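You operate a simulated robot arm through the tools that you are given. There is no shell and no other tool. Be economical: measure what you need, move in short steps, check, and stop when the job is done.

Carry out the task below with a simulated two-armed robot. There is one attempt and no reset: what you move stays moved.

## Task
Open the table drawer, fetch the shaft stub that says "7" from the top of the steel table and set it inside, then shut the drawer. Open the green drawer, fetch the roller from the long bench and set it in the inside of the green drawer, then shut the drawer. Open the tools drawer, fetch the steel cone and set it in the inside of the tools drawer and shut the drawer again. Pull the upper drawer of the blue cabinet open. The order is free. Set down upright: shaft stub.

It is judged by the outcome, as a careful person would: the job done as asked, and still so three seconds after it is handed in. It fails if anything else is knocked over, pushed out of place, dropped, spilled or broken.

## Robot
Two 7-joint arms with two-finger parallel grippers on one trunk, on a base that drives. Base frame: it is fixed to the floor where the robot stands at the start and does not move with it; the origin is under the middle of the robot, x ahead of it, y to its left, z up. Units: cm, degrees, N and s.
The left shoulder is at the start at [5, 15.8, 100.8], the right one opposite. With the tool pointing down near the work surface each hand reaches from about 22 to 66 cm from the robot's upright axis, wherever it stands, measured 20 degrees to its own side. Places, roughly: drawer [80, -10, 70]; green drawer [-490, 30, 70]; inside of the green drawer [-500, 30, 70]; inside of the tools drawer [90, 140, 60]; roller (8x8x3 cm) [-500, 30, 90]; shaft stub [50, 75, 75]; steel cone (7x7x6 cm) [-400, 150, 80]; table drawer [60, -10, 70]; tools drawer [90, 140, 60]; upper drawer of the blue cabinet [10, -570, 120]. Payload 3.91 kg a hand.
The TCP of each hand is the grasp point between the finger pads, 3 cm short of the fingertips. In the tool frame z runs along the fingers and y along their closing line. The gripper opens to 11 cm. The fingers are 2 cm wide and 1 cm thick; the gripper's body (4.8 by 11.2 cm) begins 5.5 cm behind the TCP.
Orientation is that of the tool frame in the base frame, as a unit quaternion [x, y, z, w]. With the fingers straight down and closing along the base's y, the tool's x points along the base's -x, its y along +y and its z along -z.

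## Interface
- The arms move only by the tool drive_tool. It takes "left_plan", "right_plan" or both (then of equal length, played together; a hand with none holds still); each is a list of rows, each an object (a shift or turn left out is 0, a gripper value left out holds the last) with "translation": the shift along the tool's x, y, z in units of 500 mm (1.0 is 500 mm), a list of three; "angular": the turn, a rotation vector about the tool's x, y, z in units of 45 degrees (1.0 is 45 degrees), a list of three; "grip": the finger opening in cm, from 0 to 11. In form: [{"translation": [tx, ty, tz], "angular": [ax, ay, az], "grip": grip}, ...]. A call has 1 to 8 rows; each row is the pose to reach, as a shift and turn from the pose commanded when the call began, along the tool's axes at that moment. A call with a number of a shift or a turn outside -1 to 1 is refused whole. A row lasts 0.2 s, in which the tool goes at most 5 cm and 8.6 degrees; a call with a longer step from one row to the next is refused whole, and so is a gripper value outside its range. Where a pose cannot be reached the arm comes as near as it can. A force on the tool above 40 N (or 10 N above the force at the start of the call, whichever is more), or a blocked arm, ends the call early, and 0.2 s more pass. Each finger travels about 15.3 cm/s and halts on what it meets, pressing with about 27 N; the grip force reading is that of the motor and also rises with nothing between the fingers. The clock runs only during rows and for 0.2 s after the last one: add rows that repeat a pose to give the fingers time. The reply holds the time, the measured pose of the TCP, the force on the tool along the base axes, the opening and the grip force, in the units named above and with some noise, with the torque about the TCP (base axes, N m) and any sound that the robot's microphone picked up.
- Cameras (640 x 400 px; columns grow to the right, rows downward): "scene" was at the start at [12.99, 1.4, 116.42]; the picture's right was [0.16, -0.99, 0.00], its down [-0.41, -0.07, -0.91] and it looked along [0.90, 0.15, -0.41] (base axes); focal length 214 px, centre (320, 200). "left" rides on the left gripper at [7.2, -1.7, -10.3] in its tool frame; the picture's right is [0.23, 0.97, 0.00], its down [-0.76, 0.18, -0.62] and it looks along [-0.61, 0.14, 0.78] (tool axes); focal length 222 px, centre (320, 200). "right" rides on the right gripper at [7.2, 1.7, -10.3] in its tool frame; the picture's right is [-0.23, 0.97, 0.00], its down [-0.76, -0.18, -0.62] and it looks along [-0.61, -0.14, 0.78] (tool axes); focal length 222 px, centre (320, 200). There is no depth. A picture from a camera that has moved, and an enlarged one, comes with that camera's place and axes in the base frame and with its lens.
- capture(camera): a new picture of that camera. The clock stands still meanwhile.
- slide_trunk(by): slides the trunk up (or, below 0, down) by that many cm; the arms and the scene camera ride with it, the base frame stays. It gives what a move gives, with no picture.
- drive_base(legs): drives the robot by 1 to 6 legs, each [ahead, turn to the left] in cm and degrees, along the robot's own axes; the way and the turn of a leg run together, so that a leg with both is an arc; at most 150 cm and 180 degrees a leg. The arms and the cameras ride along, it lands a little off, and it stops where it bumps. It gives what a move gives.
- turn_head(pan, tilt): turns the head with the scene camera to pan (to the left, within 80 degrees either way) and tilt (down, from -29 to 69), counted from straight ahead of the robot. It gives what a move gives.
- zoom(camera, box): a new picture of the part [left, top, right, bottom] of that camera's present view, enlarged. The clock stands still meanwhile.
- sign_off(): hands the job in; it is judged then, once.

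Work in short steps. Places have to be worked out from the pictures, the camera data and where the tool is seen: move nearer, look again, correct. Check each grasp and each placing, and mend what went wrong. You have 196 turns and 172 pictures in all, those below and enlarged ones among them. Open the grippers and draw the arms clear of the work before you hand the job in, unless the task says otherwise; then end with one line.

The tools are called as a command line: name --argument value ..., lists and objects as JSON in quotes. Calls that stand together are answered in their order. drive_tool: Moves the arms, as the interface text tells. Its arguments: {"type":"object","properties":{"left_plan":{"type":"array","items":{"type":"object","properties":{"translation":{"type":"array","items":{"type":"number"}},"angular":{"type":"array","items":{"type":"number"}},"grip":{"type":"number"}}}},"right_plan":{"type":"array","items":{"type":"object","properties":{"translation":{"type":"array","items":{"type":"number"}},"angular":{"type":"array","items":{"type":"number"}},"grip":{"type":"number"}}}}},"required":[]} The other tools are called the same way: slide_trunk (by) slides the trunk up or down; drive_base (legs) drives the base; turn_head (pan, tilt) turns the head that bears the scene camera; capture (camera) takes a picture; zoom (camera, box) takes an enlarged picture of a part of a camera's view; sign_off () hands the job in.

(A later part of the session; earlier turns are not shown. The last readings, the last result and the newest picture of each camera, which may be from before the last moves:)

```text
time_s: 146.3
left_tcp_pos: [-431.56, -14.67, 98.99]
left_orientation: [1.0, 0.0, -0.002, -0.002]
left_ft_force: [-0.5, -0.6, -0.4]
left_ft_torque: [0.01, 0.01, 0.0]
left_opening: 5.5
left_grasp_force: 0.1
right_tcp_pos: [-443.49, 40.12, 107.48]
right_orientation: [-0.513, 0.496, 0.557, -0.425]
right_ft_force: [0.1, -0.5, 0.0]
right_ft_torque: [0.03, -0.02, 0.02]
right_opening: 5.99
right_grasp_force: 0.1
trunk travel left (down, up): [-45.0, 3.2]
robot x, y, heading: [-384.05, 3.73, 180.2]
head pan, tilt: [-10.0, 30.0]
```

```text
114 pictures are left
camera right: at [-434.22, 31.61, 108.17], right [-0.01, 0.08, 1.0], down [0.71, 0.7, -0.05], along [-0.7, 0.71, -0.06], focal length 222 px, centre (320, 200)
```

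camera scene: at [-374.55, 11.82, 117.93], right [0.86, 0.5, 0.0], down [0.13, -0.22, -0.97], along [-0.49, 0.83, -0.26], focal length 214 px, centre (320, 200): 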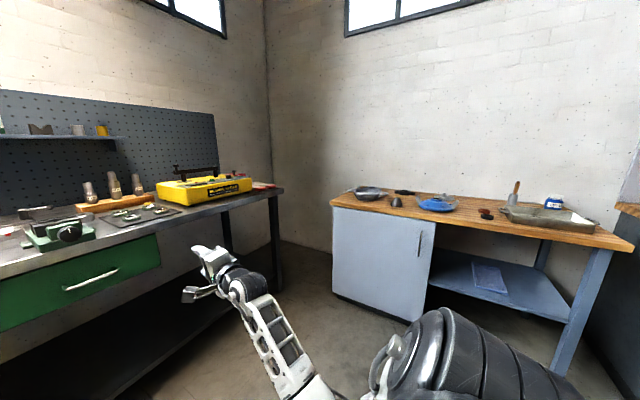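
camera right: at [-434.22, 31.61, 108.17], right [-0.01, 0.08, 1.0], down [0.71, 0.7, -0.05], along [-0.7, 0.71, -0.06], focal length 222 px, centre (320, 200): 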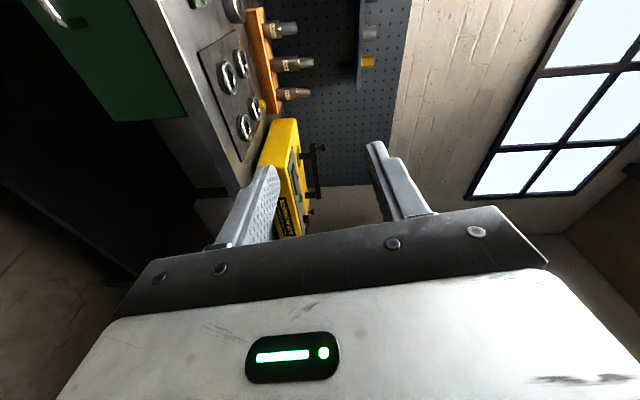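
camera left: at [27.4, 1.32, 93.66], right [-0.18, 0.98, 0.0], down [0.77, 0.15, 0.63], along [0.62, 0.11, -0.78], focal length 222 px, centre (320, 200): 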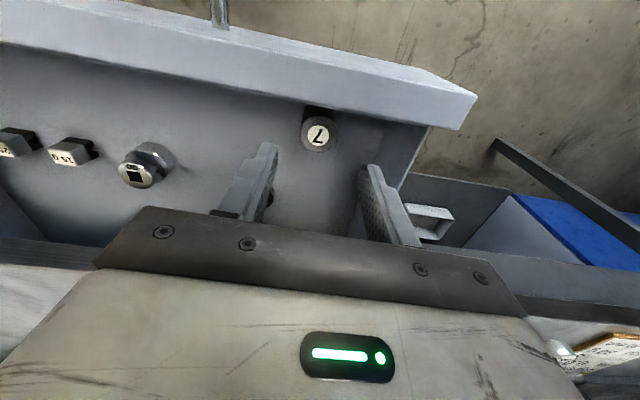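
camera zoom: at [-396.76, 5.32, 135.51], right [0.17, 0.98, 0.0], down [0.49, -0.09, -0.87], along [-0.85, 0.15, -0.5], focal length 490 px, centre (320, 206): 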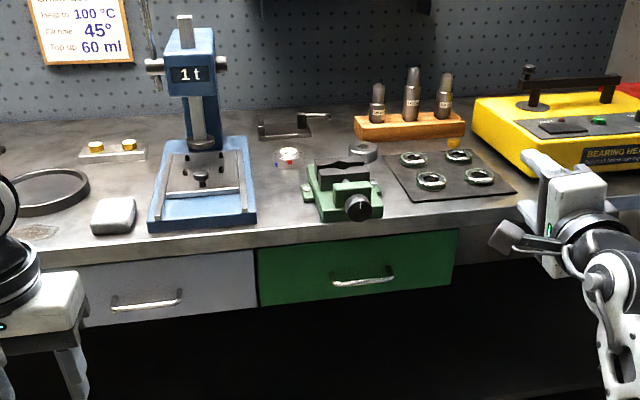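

I zoom tightly on the disc behind the vise and on the drawer handle.

zoom --camera "scene" --box '[290, 150, 410, 225]'

zoom --camera "scene" --box '[180, 160, 320, 225]'

```text
5.33 times, centred on (350, 188) of scene
camera zoom: at [-396.76, 5.32, 135.51], right [0.17, 0.98, 0.0], down [0.49, -0.09, -0.87], along [-0.85, 0.15, -0.5], focal length 1144 px, centre (160, 267)
```

zoom: 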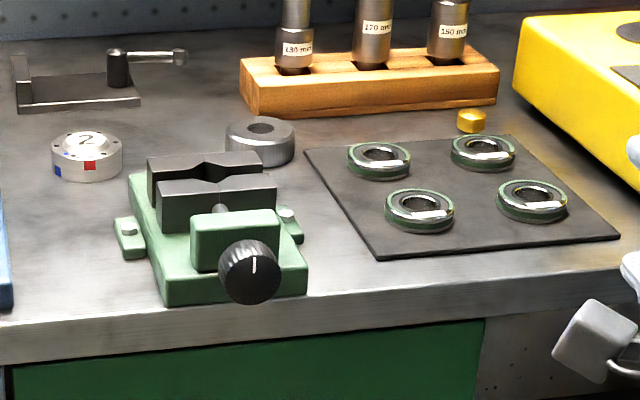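

```text
4.57 times, centred on (250, 192) of scene
camera zoom: at [-396.76, 5.32, 135.51], right [0.17, 0.98, 0.0], down [0.49, -0.09, -0.87], along [-0.85, 0.15, -0.5], focal length 980 px, centre (640, 234)
```

zoom: 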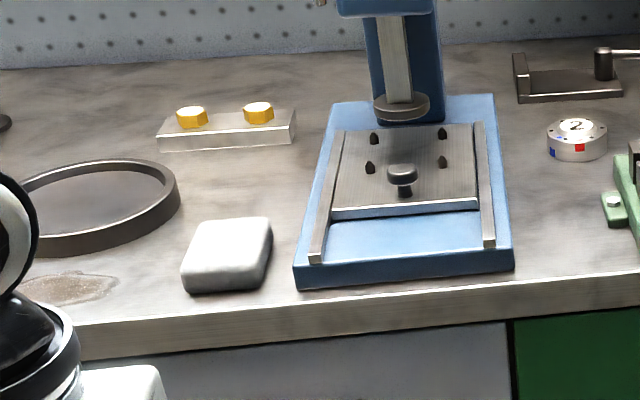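

The gray bored disc behind the vise (about 7–8 cm across, near [-500, 34]) is the best match for the roller; I will check it closer. The handle is near [-469, 27, 75], so I position the base for the right hand.

drive_base --legs '[[0, 90], [4, 0], [0, -90], [10, 0]]'

slide_trunk --by -20

capture --camera "right"

capture --camera "scene"

```text
time_s: 155.6
left_tcp_pos: [-441.49, -19.1, 99.04]
left_orientation: [1.0, 0.002, -0.002, -0.001]
left_ft_force: [0.5, 1.0, -0.7]
left_ft_torque: [0.0, -0.04, 0.0]
left_opening: 5.5
left_grasp_force: 0.1
right_tcp_pos: [-453.65, 35.81, 107.39]
right_orientation: [-0.515, 0.494, 0.556, -0.425]
right_ft_force: [-1.0, -0.1, 0.1]
right_ft_torque: [-0.03, -0.03, 0.0]
right_opening: 6.0
right_grasp_force: 0.1
trunk travel left (down, up): [-45.0, 3.2]
robot x, y, heading: [-393.49, -0.55, -179.7]
head pan, tilt: [-10.0, 30.0]
```

```text
time_s: 157.8
left_tcp_pos: [-441.38, -19.08, 79.02]
left_orientation: [1.0, 0.001, -0.003, -0.002]
left_ft_force: [-0.6, -0.6, -0.2]
left_ft_torque: [0.0, -0.02, 0.0]
left_opening: 5.49
left_grasp_force: 0.0
right_tcp_pos: [-453.56, 35.89, 87.56]
right_orientation: [-0.515, 0.495, 0.556, -0.426]
right_ft_force: [0.0, 0.1, 0.1]
right_ft_torque: [0.0, 0.03, 0.03]
right_opening: 5.99
right_grasp_force: 0.0
trunk travel left (down, up): [-25.0, 23.2]
robot x, y, heading: [-393.86, -0.17, -179.6]
head pan, tilt: [-10.0, 30.0]
```

```text
111 pictures are left
camera right: at [-444.28, 27.33, 88.17], right [-0.01, 0.08, 1.0], down [0.71, 0.7, -0.05], along [-0.71, 0.7, -0.06], focal length 222 px, centre (320, 200)
```

right: 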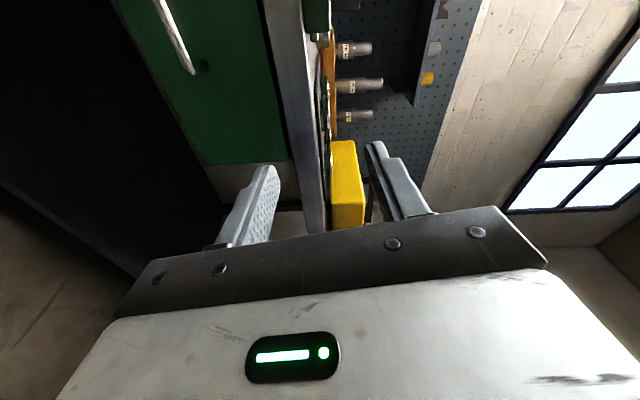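

```text
110 pictures are left
camera scene: at [-406.7, 1.22, 115.51], right [0.17, 0.99, 0.0], down [0.49, -0.09, -0.87], along [-0.85, 0.15, -0.5], focal length 214 px, centre (320, 200)
```

scene: 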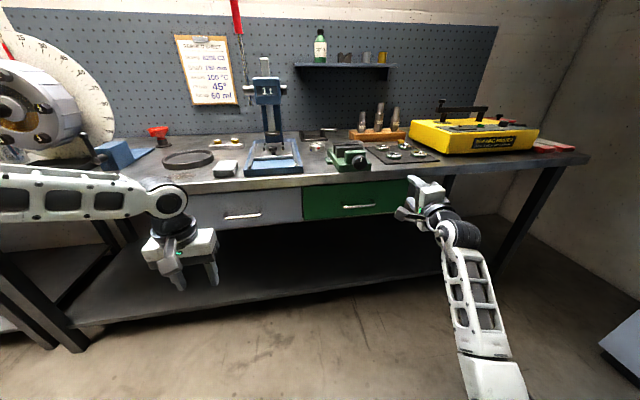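

The handle's right end triangulates to about [-468, 32.5, 75]. I bring the right hand down in front of its middle.

drive_tool --right_plan '[{"translation": [0.03, -0.06, 0.0]}, {"translation": [0.08, -0.13, 0.02]}, {"translation": [0.15, -0.19, 0.05]}, {"translation": [0.215, -0.22, 0.096]}, {"translation": [0.215, -0.22, 0.096]}]'

capture --camera "right"

zoom --camera "scene" --box '[280, 150, 440, 250]'

```text
time_s: 159.0
left_tcp_pos: [-441.44, -19.05, 78.96]
left_orientation: [1.0, 0.002, -0.002, -0.001]
left_ft_force: [0.4, -0.1, -0.4]
left_ft_torque: [-0.03, 0.02, -0.01]
left_opening: 5.49
left_grasp_force: 0.0
right_tcp_pos: [-459.19, 27.53, 74.91]
right_orientation: [-0.515, 0.495, 0.555, -0.426]
right_ft_force: [0.0, -0.1, 0.6]
right_ft_torque: [-0.01, -0.03, 0.03]
right_opening: 5.99
right_grasp_force: 0.1
trunk travel left (down, up): [-25.0, 23.2]
robot x, y, heading: [-393.46, -0.27, -179.7]
head pan, tilt: [-10.0, 30.0]
```

```text
109 pictures are left
camera right: at [-449.84, 18.97, 75.62], right [-0.01, 0.08, 1.0], down [0.71, 0.7, -0.05], along [-0.71, 0.7, -0.06], focal length 222 px, centre (320, 200)
```

right: 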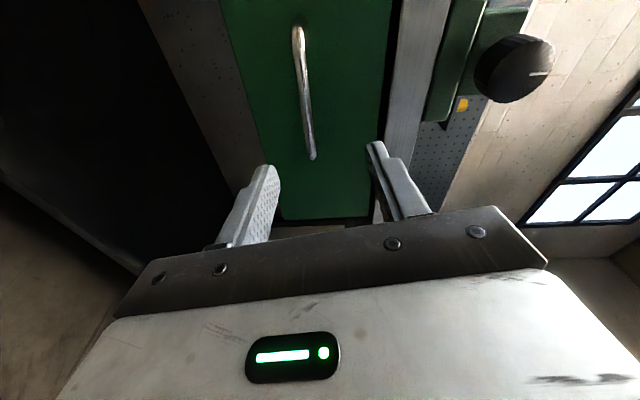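

```text
4.00 times, centred on (360, 200) of scene
camera zoom: at [-406.71, 1.22, 115.5], right [0.17, 0.99, 0.0], down [0.49, -0.09, -0.87], along [-0.85, 0.15, -0.5], focal length 858 px, centre (160, 200)
```

zoom: 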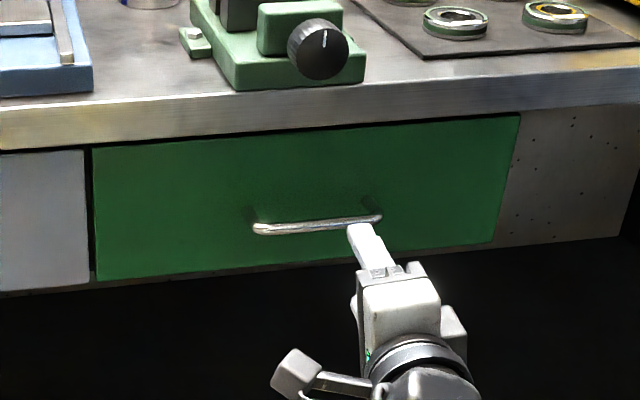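

The bar is at x -471.5, z 73.4, y 22–33.5. I advance and grip it.

drive_tool --right_plan '[{"translation": [0.024, -0.019, 0.06]}, {"translation": [0.024, -0.019, 0.12]}, {"translation": [0.024, -0.019, 0.185]}, {"translation": [0.024, -0.019, 0.185]}, {"translation": [0.024, -0.019, 0.185], "grip": 0}, {"translation": [0.024, -0.019, 0.185], "grip": 0}, {"translation": [0.024, -0.019, 0.185], "grip": 0}]'

drive_base --legs '[[-11, 0]]'

capture --camera "scene"

```text
time_s: 160.6
left_tcp_pos: [-441.42, -18.93, 78.95]
left_orientation: [1.0, 0.001, -0.003, -0.002]
left_ft_force: [-0.2, -0.9, 0.6]
left_ft_torque: [-0.01, 0.02, 0.01]
left_opening: 5.49
left_grasp_force: 0.1
right_tcp_pos: [-468.37, 27.43, 73.5]
right_orientation: [-0.514, 0.496, 0.555, -0.426]
right_ft_force: [0.6, 1.7, -2.1]
right_ft_torque: [-1.13, -0.09, -0.25]
right_opening: 1.42
right_grasp_force: 44.9
trunk travel left (down, up): [-25.0, 23.2]
robot x, y, heading: [-393.64, 0.02, -180.0]
head pan, tilt: [-10.0, 30.0]
```

```text
time_s: 161.8
left_tcp_pos: [-430.52, -18.9, 79.0]
left_orientation: [1.0, 0.002, -0.003, -0.002]
left_ft_force: [0.1, -0.3, 0.0]
left_ft_torque: [-0.02, -0.02, 0.05]
left_opening: 5.47
left_grasp_force: 0.1
right_tcp_pos: [-457.53, 27.45, 73.46]
right_orientation: [-0.515, 0.495, 0.556, -0.425]
right_ft_force: [1.1, 4.3, -3.3]
right_ft_torque: [-0.99, -0.13, -0.05]
right_opening: 1.45
right_grasp_force: 45.4
trunk travel left (down, up): [-25.0, 23.2]
robot x, y, heading: [-382.8, 0.4, -179.7]
head pan, tilt: [-10.0, 30.0]
```

```text
107 pictures are left
camera scene: at [-395.77, 1.31, 115.5], right [0.17, 0.99, 0.0], down [0.49, -0.09, -0.87], along [-0.85, 0.15, -0.5], focal length 214 px, centre (320, 200)
```

scene: 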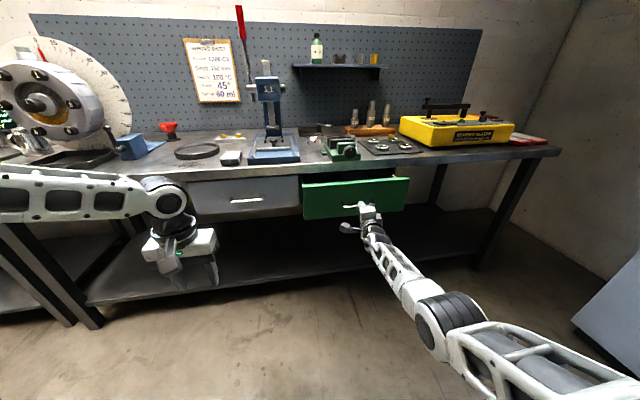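

It opens. I pull another 12 cm, then release and back the hand off.

drive_base --legs '[[-12, 0]]'

drive_tool --right_plan '[{"grip": 6}, {"grip": 6}, {"translation": [0, 0, -0.08]}, {"translation": [0, 0, -0.16]}, {"translation": [-0.08, 0.03, -0.16]}, {"translation": [-0.16, 0.08, -0.16]}, {"translation": [-0.24, 0.14, -0.16]}, {"translation": [-0.24, 0.14, -0.16]}]'

capture --camera "scene"

```text
time_s: 163.0
left_tcp_pos: [-418.56, -18.91, 79.14]
left_orientation: [1.0, 0.003, -0.003, -0.002]
left_ft_force: [0.4, -0.4, 0.0]
left_ft_torque: [-0.04, -0.02, 0.01]
left_opening: 5.51
left_grasp_force: 0.1
right_tcp_pos: [-445.52, 27.49, 73.5]
right_orientation: [-0.515, 0.495, 0.556, -0.425]
right_ft_force: [0.7, 0.3, -1.0]
right_ft_torque: [-1.11, -0.04, -0.07]
right_opening: 1.45
right_grasp_force: 45.3
trunk travel left (down, up): [-25.0, 23.2]
robot x, y, heading: [-370.64, -0.03, -179.9]
head pan, tilt: [-10.0, 30.0]
```

```text
time_s: 164.8
left_tcp_pos: [-418.55, -19.07, 78.97]
left_orientation: [1.0, 0.003, -0.002, -0.002]
left_ft_force: [0.4, 0.6, -0.4]
left_ft_torque: [-0.02, 0.0, 0.01]
left_opening: 5.5
left_grasp_force: 0.0
right_tcp_pos: [-436.61, 37.46, 82.46]
right_orientation: [-0.515, 0.495, 0.556, -0.426]
right_ft_force: [-0.3, -0.4, 0.0]
right_ft_torque: [0.02, 0.01, 0.01]
right_opening: 6.0
right_grasp_force: 0.0
trunk travel left (down, up): [-25.0, 23.2]
robot x, y, heading: [-371.0, -0.31, -180.0]
head pan, tilt: [-10.0, 30.0]
```

```text
106 pictures are left
camera scene: at [-383.79, 1.3, 115.51], right [0.17, 0.99, 0.0], down [0.49, -0.08, -0.87], along [-0.85, 0.15, -0.5], focal length 214 px, centre (320, 200)
```

scene: 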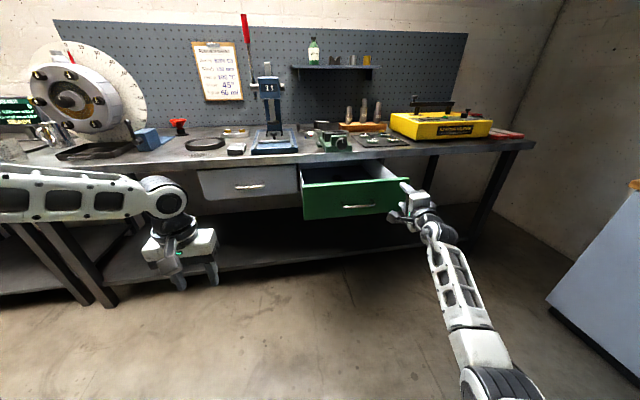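

The drawer works, but with it open the robot can't get near enough to the roller. So I push it shut with the closed right fingers, fetch the roller first, and reopen afterwards.

drive_tool --right_plan '[{"translation": [0.02, -0.08, 0.0], "grip": 0}, {"translation": [0.05, -0.166, 0.0], "grip": 0}, {"translation": [0.05, -0.166, 0.0], "grip": 0}]'

drive_base --legs '[[36, 0]]'

capture --camera "scene"

```text
time_s: 165.6
left_tcp_pos: [-418.54, -19.02, 79.21]
left_orientation: [1.0, 0.002, -0.003, -0.002]
left_ft_force: [-0.4, -0.7, 0.0]
left_ft_torque: [-0.03, -0.01, 0.01]
left_opening: 5.51
left_grasp_force: 0.1
right_tcp_pos: [-436.43, 36.23, 73.88]
right_orientation: [-0.515, 0.494, 0.555, -0.426]
right_ft_force: [0.6, -0.3, -0.5]
right_ft_torque: [0.0, -0.03, 0.03]
right_opening: 0.01
right_grasp_force: 26.5
trunk travel left (down, up): [-25.0, 23.2]
robot x, y, heading: [-370.43, -0.07, -179.8]
head pan, tilt: [-10.0, 30.0]
```

```text
time_s: 167.9
left_tcp_pos: [-453.69, -18.88, 79.03]
left_orientation: [1.0, 0.001, -0.002, -0.002]
left_ft_force: [0.5, -1.0, 0.4]
left_ft_torque: [0.02, 0.0, 0.01]
left_opening: 5.49
left_grasp_force: 0.1
right_tcp_pos: [-471.28, 36.2, 73.85]
right_orientation: [-0.514, 0.495, 0.557, -0.425]
right_ft_force: [5.0, -0.3, 0.4]
right_ft_torque: [-0.02, 0.1, 0.05]
right_opening: 0.0
right_grasp_force: 26.9
trunk travel left (down, up): [-25.0, 23.2]
robot x, y, heading: [-406.27, -0.51, -180.1]
head pan, tilt: [-10.0, 30.0]
stopped in leg 1: the force on the tool passed its limit at 113 N (the readings are from after the stop); the commanded pose is now the measured one
```

```text
105 pictures are left
camera scene: at [-418.95, 1.22, 115.51], right [0.17, 0.98, 0.0], down [0.49, -0.09, -0.87], along [-0.85, 0.15, -0.5], focal length 214 px, centre (320, 200)
```

scene: 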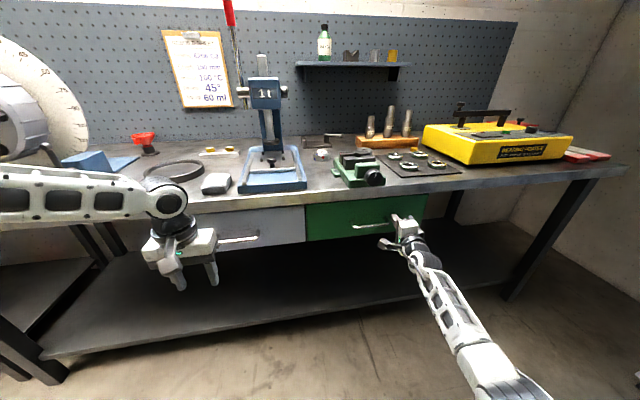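

The drawer is shut again and nothing on the bench moved. I back off, then raise the trunk and fold the right arm up and back so it stays clear of the heater while the left hand goes over the bench.

drive_base --legs '[[-20, 0]]'

slide_trunk --by 22

drive_tool --right_plan '[{"translation": [0, 0.06, -0.07]}, {"translation": [0, 0.12, -0.14]}, {"translation": [0, 0.18, -0.21]}, {"translation": [0, 0.24, -0.28]}, {"translation": [0, 0.3, -0.35]}, {"translation": [0, 0.3, -0.43]}, {"translation": [0, 0.3, -0.5]}]'

```text
time_s: 169.5
left_tcp_pos: [-433.84, -18.81, 78.97]
left_orientation: [1.0, 0.0, -0.002, -0.002]
left_ft_force: [0.0, 0.2, 0.0]
left_ft_torque: [-0.01, 0.01, 0.01]
left_opening: 5.51
left_grasp_force: 0.1
right_tcp_pos: [-451.54, 36.16, 73.87]
right_orientation: [-0.514, 0.495, 0.557, -0.425]
right_ft_force: [-0.2, 1.2, -0.2]
right_ft_torque: [0.01, -0.02, 0.01]
right_opening: 0.0
right_grasp_force: 27.4
trunk travel left (down, up): [-25.0, 23.2]
robot x, y, heading: [-385.96, -0.23, -179.7]
head pan, tilt: [-10.0, 30.0]
```

```text
time_s: 171.9
left_tcp_pos: [-433.71, -18.88, 101.01]
left_orientation: [1.0, 0.001, -0.002, -0.002]
left_ft_force: [-0.5, 0.8, -0.2]
left_ft_torque: [0.0, 0.01, -0.04]
left_opening: 5.5
left_grasp_force: 0.2
right_tcp_pos: [-451.53, 36.19, 95.81]
right_orientation: [-0.514, 0.496, 0.556, -0.425]
right_ft_force: [-0.1, -0.1, 0.2]
right_ft_torque: [0.0, -0.03, -0.03]
right_opening: 0.0
right_grasp_force: 26.9
trunk travel left (down, up): [-47.0, 1.2]
robot x, y, heading: [-385.64, 0.28, -179.9]
head pan, tilt: [-10.0, 30.0]
```

```text
time_s: 173.5
left_tcp_pos: [-433.79, -18.95, 101.04]
left_orientation: [1.0, 0.0, -0.003, -0.001]
left_ft_force: [-0.2, 0.7, -0.2]
left_ft_torque: [0.01, 0.05, 0.02]
left_opening: 5.51
left_grasp_force: 0.1
right_tcp_pos: [-427.22, 31.15, 111.13]
right_orientation: [-0.514, 0.495, 0.557, -0.425]
right_ft_force: [-0.4, -0.6, -0.6]
right_ft_torque: [0.03, 0.04, -0.01]
right_opening: 0.0
right_grasp_force: 26.8
trunk travel left (down, up): [-47.0, 1.2]
robot x, y, heading: [-385.93, 0.27, -179.7]
head pan, tilt: [-10.0, 30.0]
```

Both arms are folded and high. I drive 50 cm to the right and then up to the bench.

drive_base --legs '[[0, -90], [50, 0], [0, 90], [44, 0]]'

capture --camera "left"

turn_head --pan 20 --tilt 45

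capture --camera "scene"

```text
time_s: 186.2
left_tcp_pos: [-478.46, 29.91, 101.03]
left_orientation: [1.0, 0.006, -0.002, -0.002]
left_ft_force: [0.1, -0.1, -0.5]
left_ft_torque: [-0.01, -0.03, -0.05]
left_opening: 5.49
left_grasp_force: 0.0
right_tcp_pos: [-472.56, 80.1, 110.93]
right_orientation: [-0.517, 0.492, 0.554, -0.428]
right_ft_force: [-0.1, 0.0, 0.4]
right_ft_torque: [0.04, -0.01, 0.01]
right_opening: 0.0
right_grasp_force: 26.7
trunk travel left (down, up): [-47.0, 1.2]
robot x, y, heading: [-430.87, 49.07, -179.3]
head pan, tilt: [-10.0, 30.0]
```

```text
104 pictures are left
camera left: at [-471.17, 31.58, 111.35], right [0.24, -0.97, 0.0], down [-0.76, -0.19, 0.63], along [-0.61, -0.15, -0.78], focal length 222 px, centre (320, 200)
```

left: 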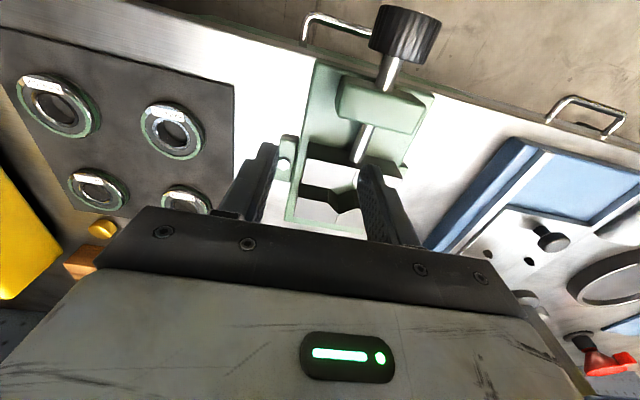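

```text
time_s: 187.2
left_tcp_pos: [-478.49, 29.89, 101.07]
left_orientation: [1.0, 0.007, -0.002, -0.002]
left_ft_force: [0.1, 0.7, -0.5]
left_ft_torque: [-0.03, 0.0, 0.01]
left_opening: 5.54
left_grasp_force: 0.0
right_tcp_pos: [-472.46, 80.07, 111.02]
right_orientation: [-0.516, 0.493, 0.555, -0.428]
right_ft_force: [0.3, 0.0, 0.0]
right_ft_torque: [-0.01, -0.01, 0.0]
right_opening: 0.03
right_grasp_force: 26.8
trunk travel left (down, up): [-47.0, 1.2]
robot x, y, heading: [-430.61, 49.09, -179.4]
head pan, tilt: [20.0, 45.0]
```

```text
103 pictures are left
camera scene: at [-442.56, 46.1, 135.25], right [-0.35, 0.94, 0.0], down [0.66, 0.25, -0.71], along [-0.66, -0.25, -0.71], focal length 214 px, centre (320, 200)
```

scene: 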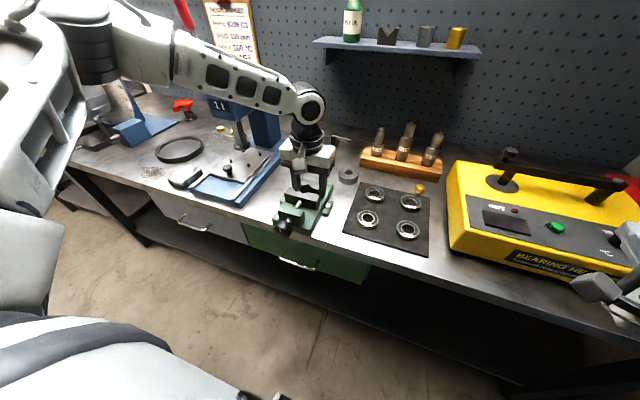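

The bored disc is visible behind the vise; I zoom in on it.

zoom --camera "scene" --box '[250, 120, 410, 220]'

```text
4.00 times, centred on (330, 170) of scene
camera zoom: at [-442.56, 46.1, 135.25], right [-0.35, 0.94, 0.0], down [0.66, 0.25, -0.71], along [-0.66, -0.25, -0.71], focal length 858 px, centre (280, 320)
```

zoom: 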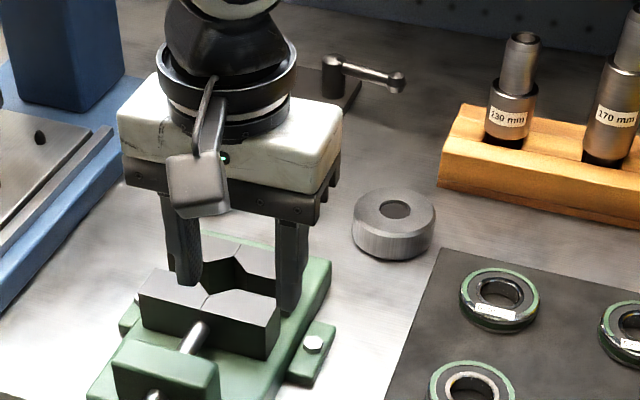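

The gray knurled disc with a bore is near [-504, 34]. I turn 4° right and creep forward 16 cm so the left hand can get over it.

drive_base --legs '[[0, -4], [15, 0]]'

capture --camera "left"

capture --camera "scene"

```text
time_s: 189.0
left_tcp_pos: [-494.63, 34.1, 100.98]
left_orientation: [1.0, -0.03, -0.001, -0.001]
left_ft_force: [-0.3, 0.2, 0.5]
left_ft_torque: [-0.01, -0.02, -0.02]
left_opening: 5.51
left_grasp_force: 0.0
right_tcp_pos: [-485.22, 83.86, 110.97]
right_orientation: [-0.499, 0.51, 0.569, -0.408]
right_ft_force: [-0.2, -0.5, 0.1]
right_ft_torque: [-0.02, -0.02, 0.03]
right_opening: 0.01
right_grasp_force: 27.2
trunk travel left (down, up): [-47.0, 1.2]
robot x, y, heading: [-445.87, 49.88, 176.8]
head pan, tilt: [20.0, 45.0]
```

```text
101 pictures are left
camera left: at [-487.17, 35.33, 111.34], right [0.17, -0.99, 0.0], down [-0.77, -0.14, 0.63], along [-0.62, -0.1, -0.78], focal length 222 px, centre (320, 200)
```

left: 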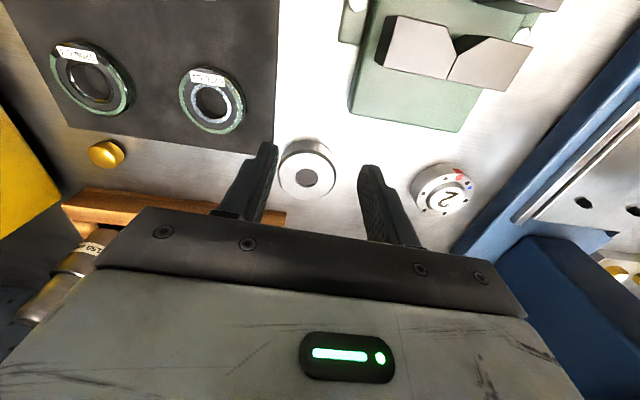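

```text
100 pictures are left
camera scene: at [-457.67, 47.79, 135.23], right [-0.29, 0.96, 0.0], down [0.68, 0.2, -0.71], along [-0.68, -0.2, -0.71], focal length 214 px, centre (320, 200)
```

scene: 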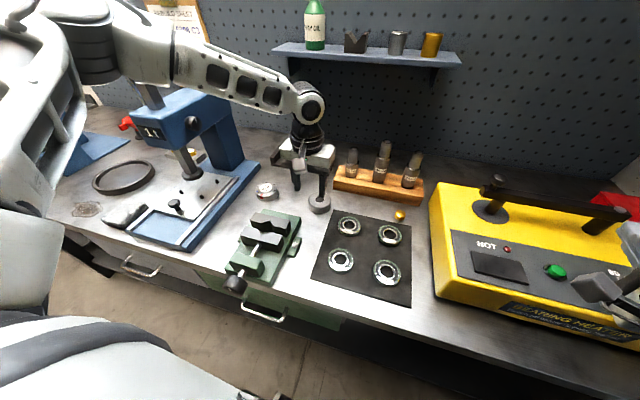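

zoom --camera "left" --box '[250, 120, 490, 240]'

zoom --camera "scene" --box '[240, 140, 400, 240]'

```text
2.67 times, centred on (370, 180) of left
camera zoom: at [-487.17, 35.33, 111.34], right [0.17, -0.99, 0.0], down [-0.77, -0.14, 0.63], along [-0.62, -0.1, -0.78], focal length 592 px, centre (187, 253)
```

zoom: 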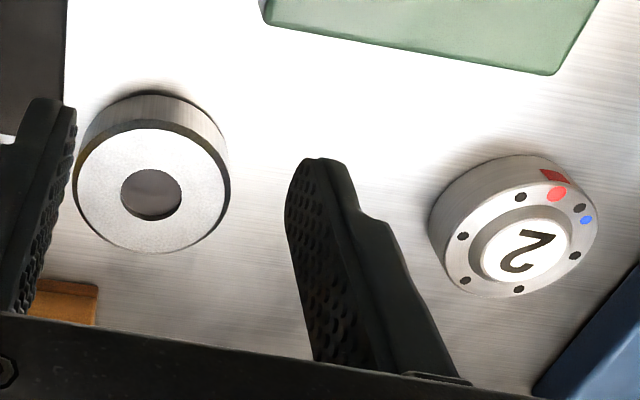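

```text
4.00 times, centred on (320, 190) of scene
camera zoom: at [-457.67, 47.79, 135.23], right [-0.29, 0.96, 0.0], down [0.68, 0.2, -0.71], along [-0.68, -0.2, -0.71], focal length 858 px, centre (320, 240)
```

zoom: 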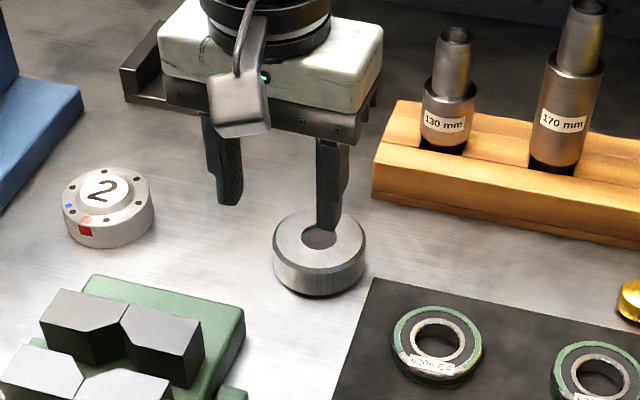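

The numbered disc is a different part; the plain bored one is the roller, top centre near [-502, 35]. I open wider and move above it, staying high to re-measure.

drive_tool --left_plan '[{"translation": [-0.05, 0, 0.02], "grip": 9.6}, {"translation": [-0.11, -0.009, 0.04]}, {"translation": [-0.16, -0.009, 0.06]}, {"translation": [-0.16, -0.009, 0.06]}]'

capture --camera "left"

zoom --camera "scene" --box '[240, 120, 400, 220]'

```text
time_s: 190.0
left_tcp_pos: [-497.37, 31.2, 101.03]
left_orientation: [1.0, -0.029, -0.003, -0.002]
left_ft_force: [-0.2, -0.3, -0.8]
left_ft_torque: [0.01, 0.02, 0.0]
left_opening: 9.61
left_grasp_force: 0.1
left hand out of reach, approached as far as the arm can: row 1, 2, 3, 4
right_tcp_pos: [-485.22, 83.81, 111.04]
right_orientation: [-0.5, 0.511, 0.568, -0.408]
right_ft_force: [0.1, -0.1, 0.3]
right_ft_torque: [0.01, 0.01, -0.02]
right_opening: 0.0
right_grasp_force: 26.9
trunk travel left (down, up): [-47.0, 1.2]
robot x, y, heading: [-445.59, 50.16, 176.6]
head pan, tilt: [20.0, 45.0]
```

```text
97 pictures are left
camera left: at [-489.91, 32.4, 111.31], right [0.17, -0.99, -0.01], down [-0.77, -0.14, 0.63], along [-0.62, -0.1, -0.78], focal length 222 px, centre (320, 200)
```

left: 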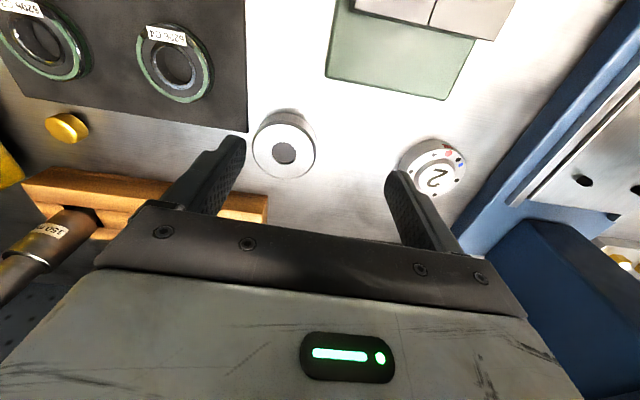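

```text
4.00 times, centred on (320, 170) of scene
camera zoom: at [-457.59, 47.78, 135.24], right [-0.29, 0.96, 0.0], down [0.68, 0.2, -0.71], along [-0.68, -0.2, -0.71], focal length 858 px, centre (320, 320)
```

zoom: 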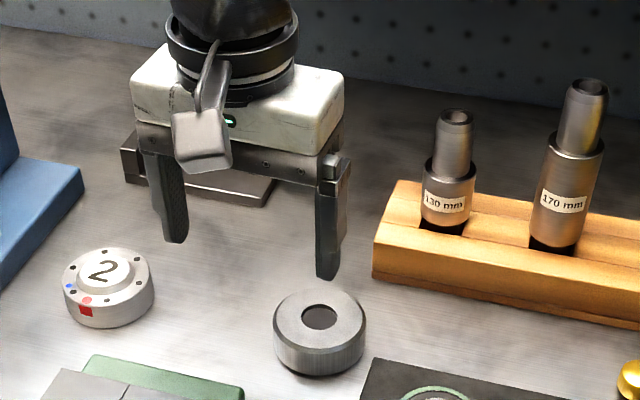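

The roller top is at about [-502.1, 34.7, 88]. The arm is at its inner limit here, so I turn the base right 6° to put the roller further to the left side.

drive_base --legs '[[0, -6]]'

```text
time_s: 190.9
left_tcp_pos: [-499.0, 36.74, 100.98]
left_orientation: [0.997, -0.081, -0.002, -0.003]
left_ft_force: [0.0, -0.2, -0.1]
left_ft_torque: [-0.04, 0.01, -0.01]
left_opening: 9.59
left_grasp_force: 0.1
right_tcp_pos: [-481.4, 87.79, 111.02]
right_orientation: [-0.472, 0.535, 0.59, -0.378]
right_ft_force: [-0.2, -0.2, 0.2]
right_ft_torque: [0.0, 0.01, 0.0]
right_opening: 0.01
right_grasp_force: 27.3
trunk travel left (down, up): [-47.0, 1.2]
robot x, y, heading: [-445.69, 49.79, 170.5]
head pan, tilt: [20.0, 45.0]
```

I shift over the roller's centre and down to z 95.

drive_tool --left_plan '[{"translation": [-0.02, 0.025, 0.04]}, {"translation": [-0.04, 0.05, 0.08]}, {"translation": [-0.055, 0.05, 0.12]}, {"translation": [-0.055, 0.05, 0.12]}]'

capture --camera "left"

zoom --camera "scene" --box '[260, 120, 420, 220]'

```text
time_s: 191.9
left_tcp_pos: [-499.56, 32.95, 97.24]
left_orientation: [0.997, -0.08, -0.003, -0.002]
left_ft_force: [0.9, -0.4, -0.5]
left_ft_torque: [0.0, 0.02, -0.01]
left_opening: 9.63
left_grasp_force: 0.1
left hand out of reach, approached as far as the arm can: row 1, 2, 3, 4
right_tcp_pos: [-481.35, 87.61, 111.0]
right_orientation: [-0.472, 0.535, 0.589, -0.379]
right_ft_force: [0.1, -0.2, -0.5]
right_ft_torque: [0.03, 0.0, -0.03]
right_opening: 0.0
right_grasp_force: 26.9
trunk travel left (down, up): [-47.0, 1.2]
robot x, y, heading: [-445.51, 49.83, 170.7]
head pan, tilt: [20.0, 45.0]
```

```text
95 pictures are left
camera left: at [-492.21, 33.28, 107.51], right [0.07, -1.0, -0.01], down [-0.78, -0.06, 0.63], along [-0.63, -0.04, -0.78], focal length 222 px, centre (320, 200)
```

left: 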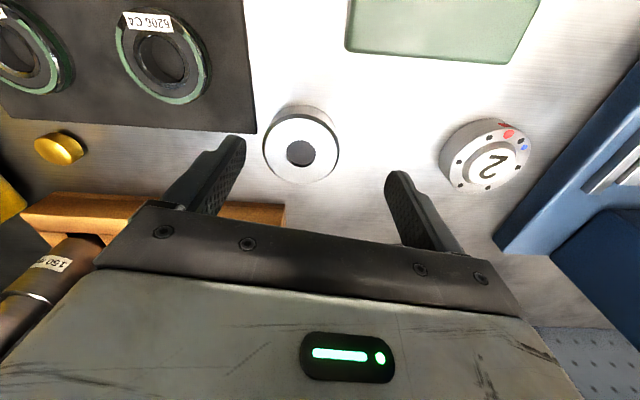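

```text
4.00 times, centred on (340, 170) of scene
camera zoom: at [-457.74, 49.02, 135.24], right [-0.18, 0.98, 0.0], down [0.69, 0.13, -0.71], along [-0.69, -0.13, -0.71], focal length 858 px, centre (240, 320)
```

zoom: 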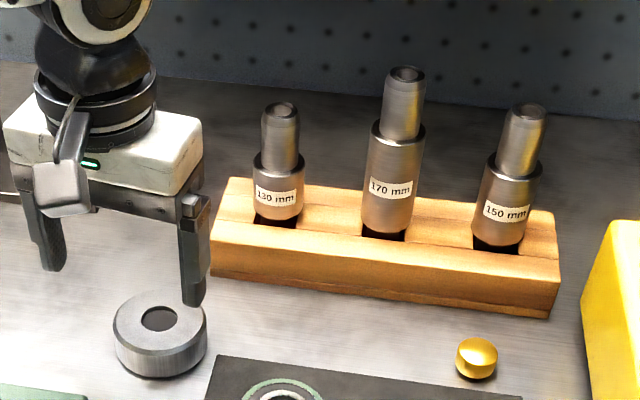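

The limit seems to be in wrist roll rather than distance. I yaw the tool about 22° the natural way and move toward the roller again.

drive_tool --left_plan '[{"angular": [0, 0, 0.17]}, {"angular": [0, 0, 0.34]}, {"angular": [0, 0, 0.5]}, {"translation": [-0.02, -0.02, 0], "angular": [0, 0, 0.5]}, {"translation": [-0.035, -0.037, 0], "angular": [0, 0, 0.5]}, {"translation": [-0.035, -0.037, 0], "angular": [0, 0, 0.5]}]'

```text
time_s: 193.3
left_tcp_pos: [-499.77, 33.75, 97.97]
left_orientation: [0.962, -0.274, -0.003, -0.002]
left_ft_force: [-1.0, 0.3, -0.6]
left_ft_torque: [0.03, 0.01, 0.0]
left_opening: 9.61
left_grasp_force: 0.1
left hand out of reach, approached as far as the arm can: row 4, 5, 6
right_tcp_pos: [-481.42, 87.65, 110.96]
right_orientation: [-0.472, 0.535, 0.59, -0.379]
right_ft_force: [0.3, -0.2, 1.1]
right_ft_torque: [0.0, -0.02, 0.0]
right_opening: 0.01
right_grasp_force: 27.0
trunk travel left (down, up): [-47.0, 1.2]
robot x, y, heading: [-445.74, 49.81, 170.6]
head pan, tilt: [20.0, 45.0]
```

It is a true reach limit, so I creep the base 3 cm forward.

drive_base --legs '[[3, 0]]'

capture --camera "left"

```text
time_s: 194.2
left_tcp_pos: [-502.9, 34.18, 97.96]
left_orientation: [0.962, -0.274, -0.003, -0.002]
left_ft_force: [0.3, -0.2, 0.1]
left_ft_torque: [-0.02, -0.04, -0.01]
left_opening: 9.61
left_grasp_force: 0.0
right_tcp_pos: [-484.44, 88.21, 110.88]
right_orientation: [-0.472, 0.536, 0.589, -0.377]
right_ft_force: [-0.9, 0.1, -0.3]
right_ft_torque: [-0.01, -0.01, -0.01]
right_opening: 0.0
right_grasp_force: 27.1
trunk travel left (down, up): [-47.0, 1.2]
robot x, y, heading: [-448.83, 50.42, 170.7]
head pan, tilt: [20.0, 45.0]
```

```text
93 pictures are left
camera left: at [-495.65, 31.69, 108.31], right [-0.32, -0.95, 0.0], down [-0.74, 0.25, 0.63], along [-0.59, 0.2, -0.78], focal length 222 px, centre (320, 200)
```

left: 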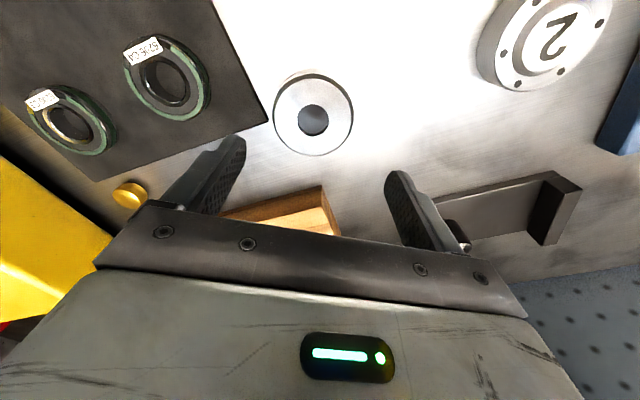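

The roller is directly between the fingers, about 1.3 cm nearer than the TCP. I correct and descend partway.

drive_tool --left_plan '[{"translation": [0.02, -0.016, 0.02]}, {"translation": [0.02, -0.016, 0.06]}, {"translation": [0.02, -0.016, 0.1]}, {"translation": [0.02, -0.016, 0.1]}]'

capture --camera "left"

zoom --camera "scene" --box '[240, 120, 400, 220]'

```text
time_s: 195.2
left_tcp_pos: [-500.28, 33.17, 94.39]
left_orientation: [0.962, -0.274, -0.004, -0.002]
left_ft_force: [-0.2, -0.3, -1.0]
left_ft_torque: [0.01, -0.03, 0.02]
left_opening: 9.6
left_grasp_force: 0.1
left hand out of reach, approached as far as the arm can: row 2, 3, 4
right_tcp_pos: [-484.23, 88.21, 111.15]
right_orientation: [-0.472, 0.535, 0.59, -0.378]
right_ft_force: [0.1, -0.2, -0.3]
right_ft_torque: [-0.04, -0.04, 0.01]
right_opening: 0.02
right_grasp_force: 26.9
trunk travel left (down, up): [-47.0, 1.2]
robot x, y, heading: [-448.55, 50.56, 170.4]
head pan, tilt: [20.0, 45.0]
```

```text
92 pictures are left
camera left: at [-493.06, 30.7, 104.66], right [-0.32, -0.95, 0.0], down [-0.74, 0.25, 0.63], along [-0.6, 0.2, -0.78], focal length 222 px, centre (320, 200)
```

left: 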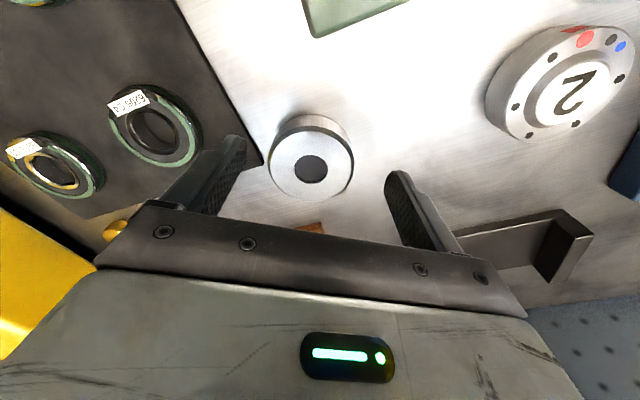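

```text
4.00 times, centred on (320, 170) of scene
camera zoom: at [-460.68, 49.51, 135.24], right [-0.18, 0.98, 0.0], down [0.69, 0.13, -0.71], along [-0.69, -0.13, -0.71], focal length 858 px, centre (320, 320)
```

zoom: 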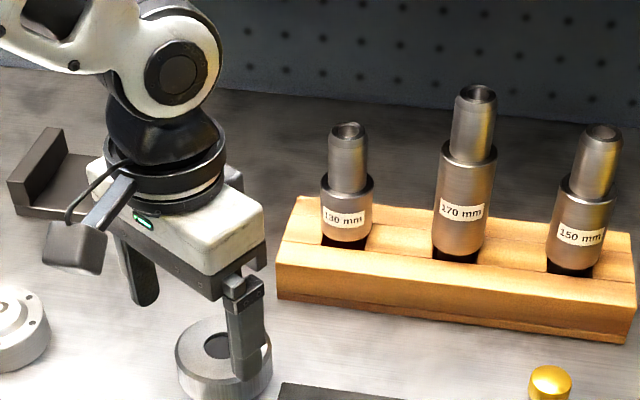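

Reach shrinks as the arm goes lower relative to the shoulder, so lowering the trunk is better. I raise the arm back over the roller and lift the right hand to compensate.

drive_tool --left_plan '[{"translation": [-0.005, 0, -0.05]}, {"translation": [-0.02, -0.004, -0.1]}, {"translation": [-0.035, -0.007, -0.13]}, {"translation": [-0.035, -0.007, -0.13]}]' --right_plan '[{"translation": [0, 0.06, -0.03]}, {"translation": [0, 0.12, -0.06]}, {"translation": [0, 0.18, -0.09]}, {"translation": [0, 0.24, -0.1]}]'

slide_trunk --by -7

capture --camera "left"

capture --camera "scene"

```text
time_s: 196.2
left_tcp_pos: [-501.52, 34.4, 100.91]
left_orientation: [0.962, -0.273, -0.004, -0.002]
left_ft_force: [1.2, -0.5, -0.2]
left_ft_torque: [0.01, 0.01, 0.05]
left_opening: 9.59
left_grasp_force: 0.0
right_tcp_pos: [-487.01, 89.89, 123.51]
right_orientation: [-0.471, 0.536, 0.59, -0.378]
right_ft_force: [-0.6, 0.8, -0.7]
right_ft_torque: [-0.02, 0.01, 0.03]
right_opening: 0.0
right_grasp_force: 26.8
right hand out of reach, approached as far as the arm can: row 1, 2, 3, 4
trunk travel left (down, up): [-47.0, 1.2]
robot x, y, heading: [-448.68, 50.51, 170.7]
head pan, tilt: [20.0, 45.0]
```

```text
time_s: 197.2
left_tcp_pos: [-501.53, 34.47, 93.84]
left_orientation: [0.962, -0.273, -0.004, -0.002]
left_ft_force: [-0.3, 0.2, 0.4]
left_ft_torque: [-0.02, 0.0, -0.01]
left_opening: 9.6
left_grasp_force: 0.1
right_tcp_pos: [-486.94, 89.89, 116.64]
right_orientation: [-0.471, 0.536, 0.59, -0.378]
right_ft_force: [-0.6, -0.4, -0.1]
right_ft_torque: [-0.05, -0.01, 0.0]
right_opening: 0.0
right_grasp_force: 26.9
trunk travel left (down, up): [-40.0, 8.2]
robot x, y, heading: [-448.53, 50.64, 170.7]
head pan, tilt: [20.0, 45.0]
```

```text
90 pictures are left
camera left: at [-494.32, 31.92, 104.17], right [-0.32, -0.95, 0.0], down [-0.74, 0.25, 0.63], along [-0.6, 0.2, -0.78], focal length 222 px, centre (320, 200)
```

left: 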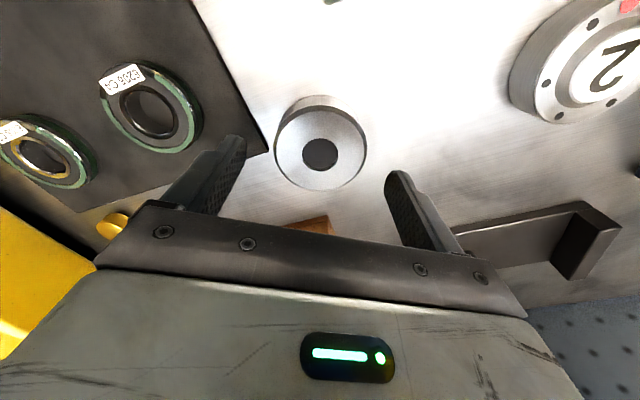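

```text
89 pictures are left
camera scene: at [-460.66, 49.51, 128.25], right [-0.18, 0.98, 0.0], down [0.69, 0.13, -0.71], along [-0.7, -0.13, -0.71], focal length 214 px, centre (320, 200)
```

scene: 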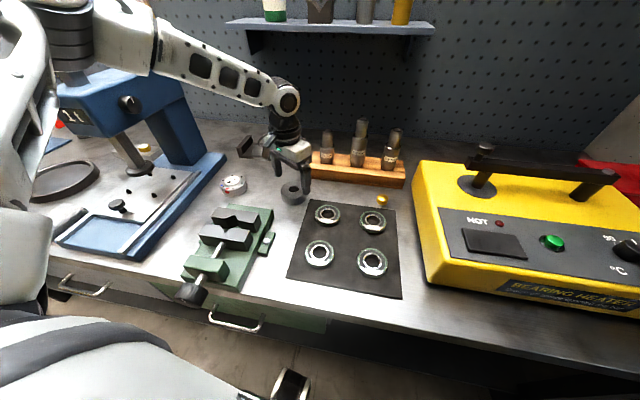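

The hand is centred over the roller. I lower the trunk 4 cm to bring the fingers around it.

slide_trunk --by -3.5

capture --camera "left"

zoom --camera "scene" --box '[220, 120, 360, 208]'

```text
time_s: 198.0
left_tcp_pos: [-501.45, 34.46, 90.34]
left_orientation: [0.962, -0.275, -0.004, -0.002]
left_ft_force: [0.3, 0.3, 0.0]
left_ft_torque: [0.0, 0.01, -0.03]
left_opening: 9.59
left_grasp_force: 0.0
right_tcp_pos: [-486.99, 89.85, 113.22]
right_orientation: [-0.471, 0.536, 0.59, -0.378]
right_ft_force: [-0.2, 0.5, 0.5]
right_ft_torque: [-0.03, 0.0, 0.0]
right_opening: 0.0
right_grasp_force: 26.5
trunk travel left (down, up): [-36.5, 11.7]
robot x, y, heading: [-448.73, 50.58, 170.6]
head pan, tilt: [20.0, 45.0]
```

```text
88 pictures are left
camera left: at [-494.32, 31.92, 100.67], right [-0.32, -0.95, 0.0], down [-0.74, 0.25, 0.63], along [-0.6, 0.2, -0.78], focal length 222 px, centre (320, 200)
```

left: 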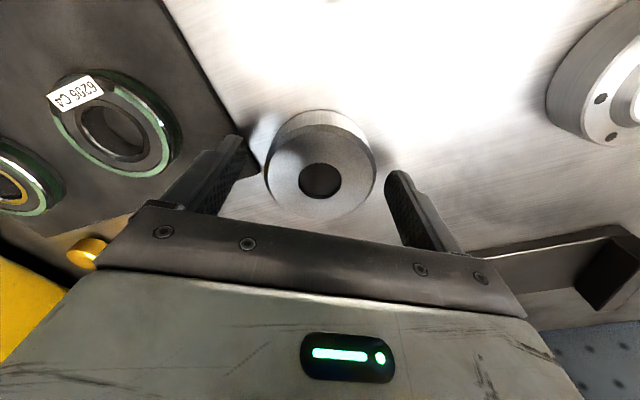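

```text
4.55 times, centred on (290, 164) of scene
camera zoom: at [-460.66, 49.51, 124.74], right [-0.18, 0.98, 0.0], down [0.69, 0.13, -0.71], along [-0.7, -0.13, -0.71], focal length 975 px, centre (456, 364)
```

zoom: 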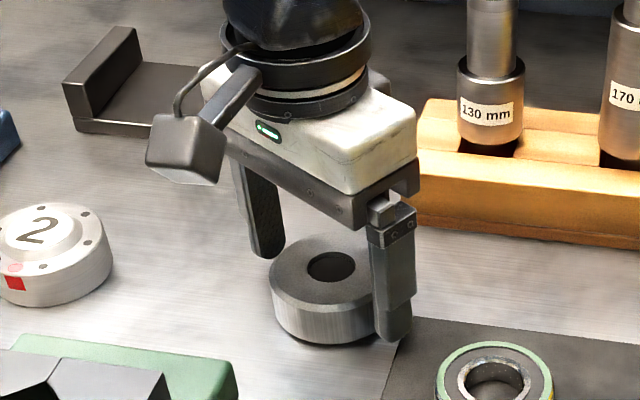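

The fingers straddle the roller; I lower one more centimetre and close.

slide_trunk --by -1.1

drive_tool --left_plan '[{"grip": 8}, {"grip": 6}, {"grip": 5}, {"grip": 5}]'

capture --camera "left"

```text
time_s: 198.6
left_tcp_pos: [-501.4, 34.45, 89.65]
left_orientation: [0.962, -0.274, -0.006, -0.002]
left_ft_force: [4.4, -4.1, 20.3]
left_ft_torque: [0.83, -0.75, -0.35]
left_opening: 9.49
left_grasp_force: 0.0
right_tcp_pos: [-486.74, 89.86, 112.01]
right_orientation: [-0.471, 0.536, 0.59, -0.378]
right_ft_force: [0.5, -0.2, 0.1]
right_ft_torque: [-0.02, -0.02, 0.01]
right_opening: 0.0
right_grasp_force: 27.3
trunk travel left (down, up): [-35.4, 12.8]
robot x, y, heading: [-448.32, 50.54, 170.8]
head pan, tilt: [20.0, 45.0]
```

```text
time_s: 199.6
left_tcp_pos: [-501.27, 34.66, 89.45]
left_orientation: [0.962, -0.274, -0.005, -0.004]
left_ft_force: [10.7, 15.4, 16.2]
left_ft_torque: [1.35, -0.75, -0.2]
left_opening: 7.11
left_grasp_force: 27.2
right_tcp_pos: [-486.79, 90.14, 111.94]
right_orientation: [-0.47, 0.536, 0.589, -0.38]
right_ft_force: [0.0, -0.1, -0.3]
right_ft_torque: [0.0, -0.01, -0.02]
right_opening: 0.0
right_grasp_force: 27.4
trunk travel left (down, up): [-35.4, 12.8]
robot x, y, heading: [-448.54, 50.5, 170.6]
head pan, tilt: [20.0, 45.0]
```

```text
86 pictures are left
camera left: at [-494.14, 32.23, 99.83], right [-0.32, -0.95, -0.01], down [-0.74, 0.24, 0.63], along [-0.6, 0.21, -0.78], focal length 222 px, centre (320, 200)
```

left: 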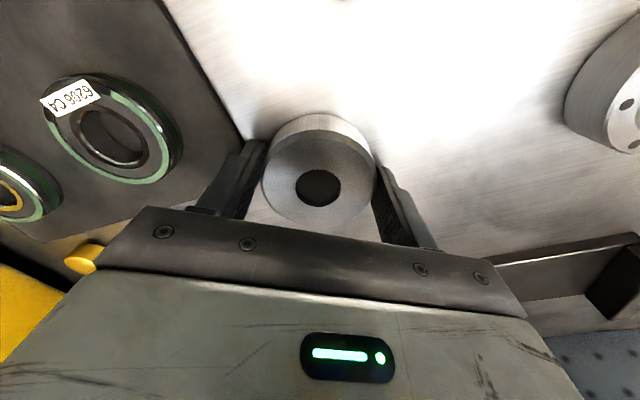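

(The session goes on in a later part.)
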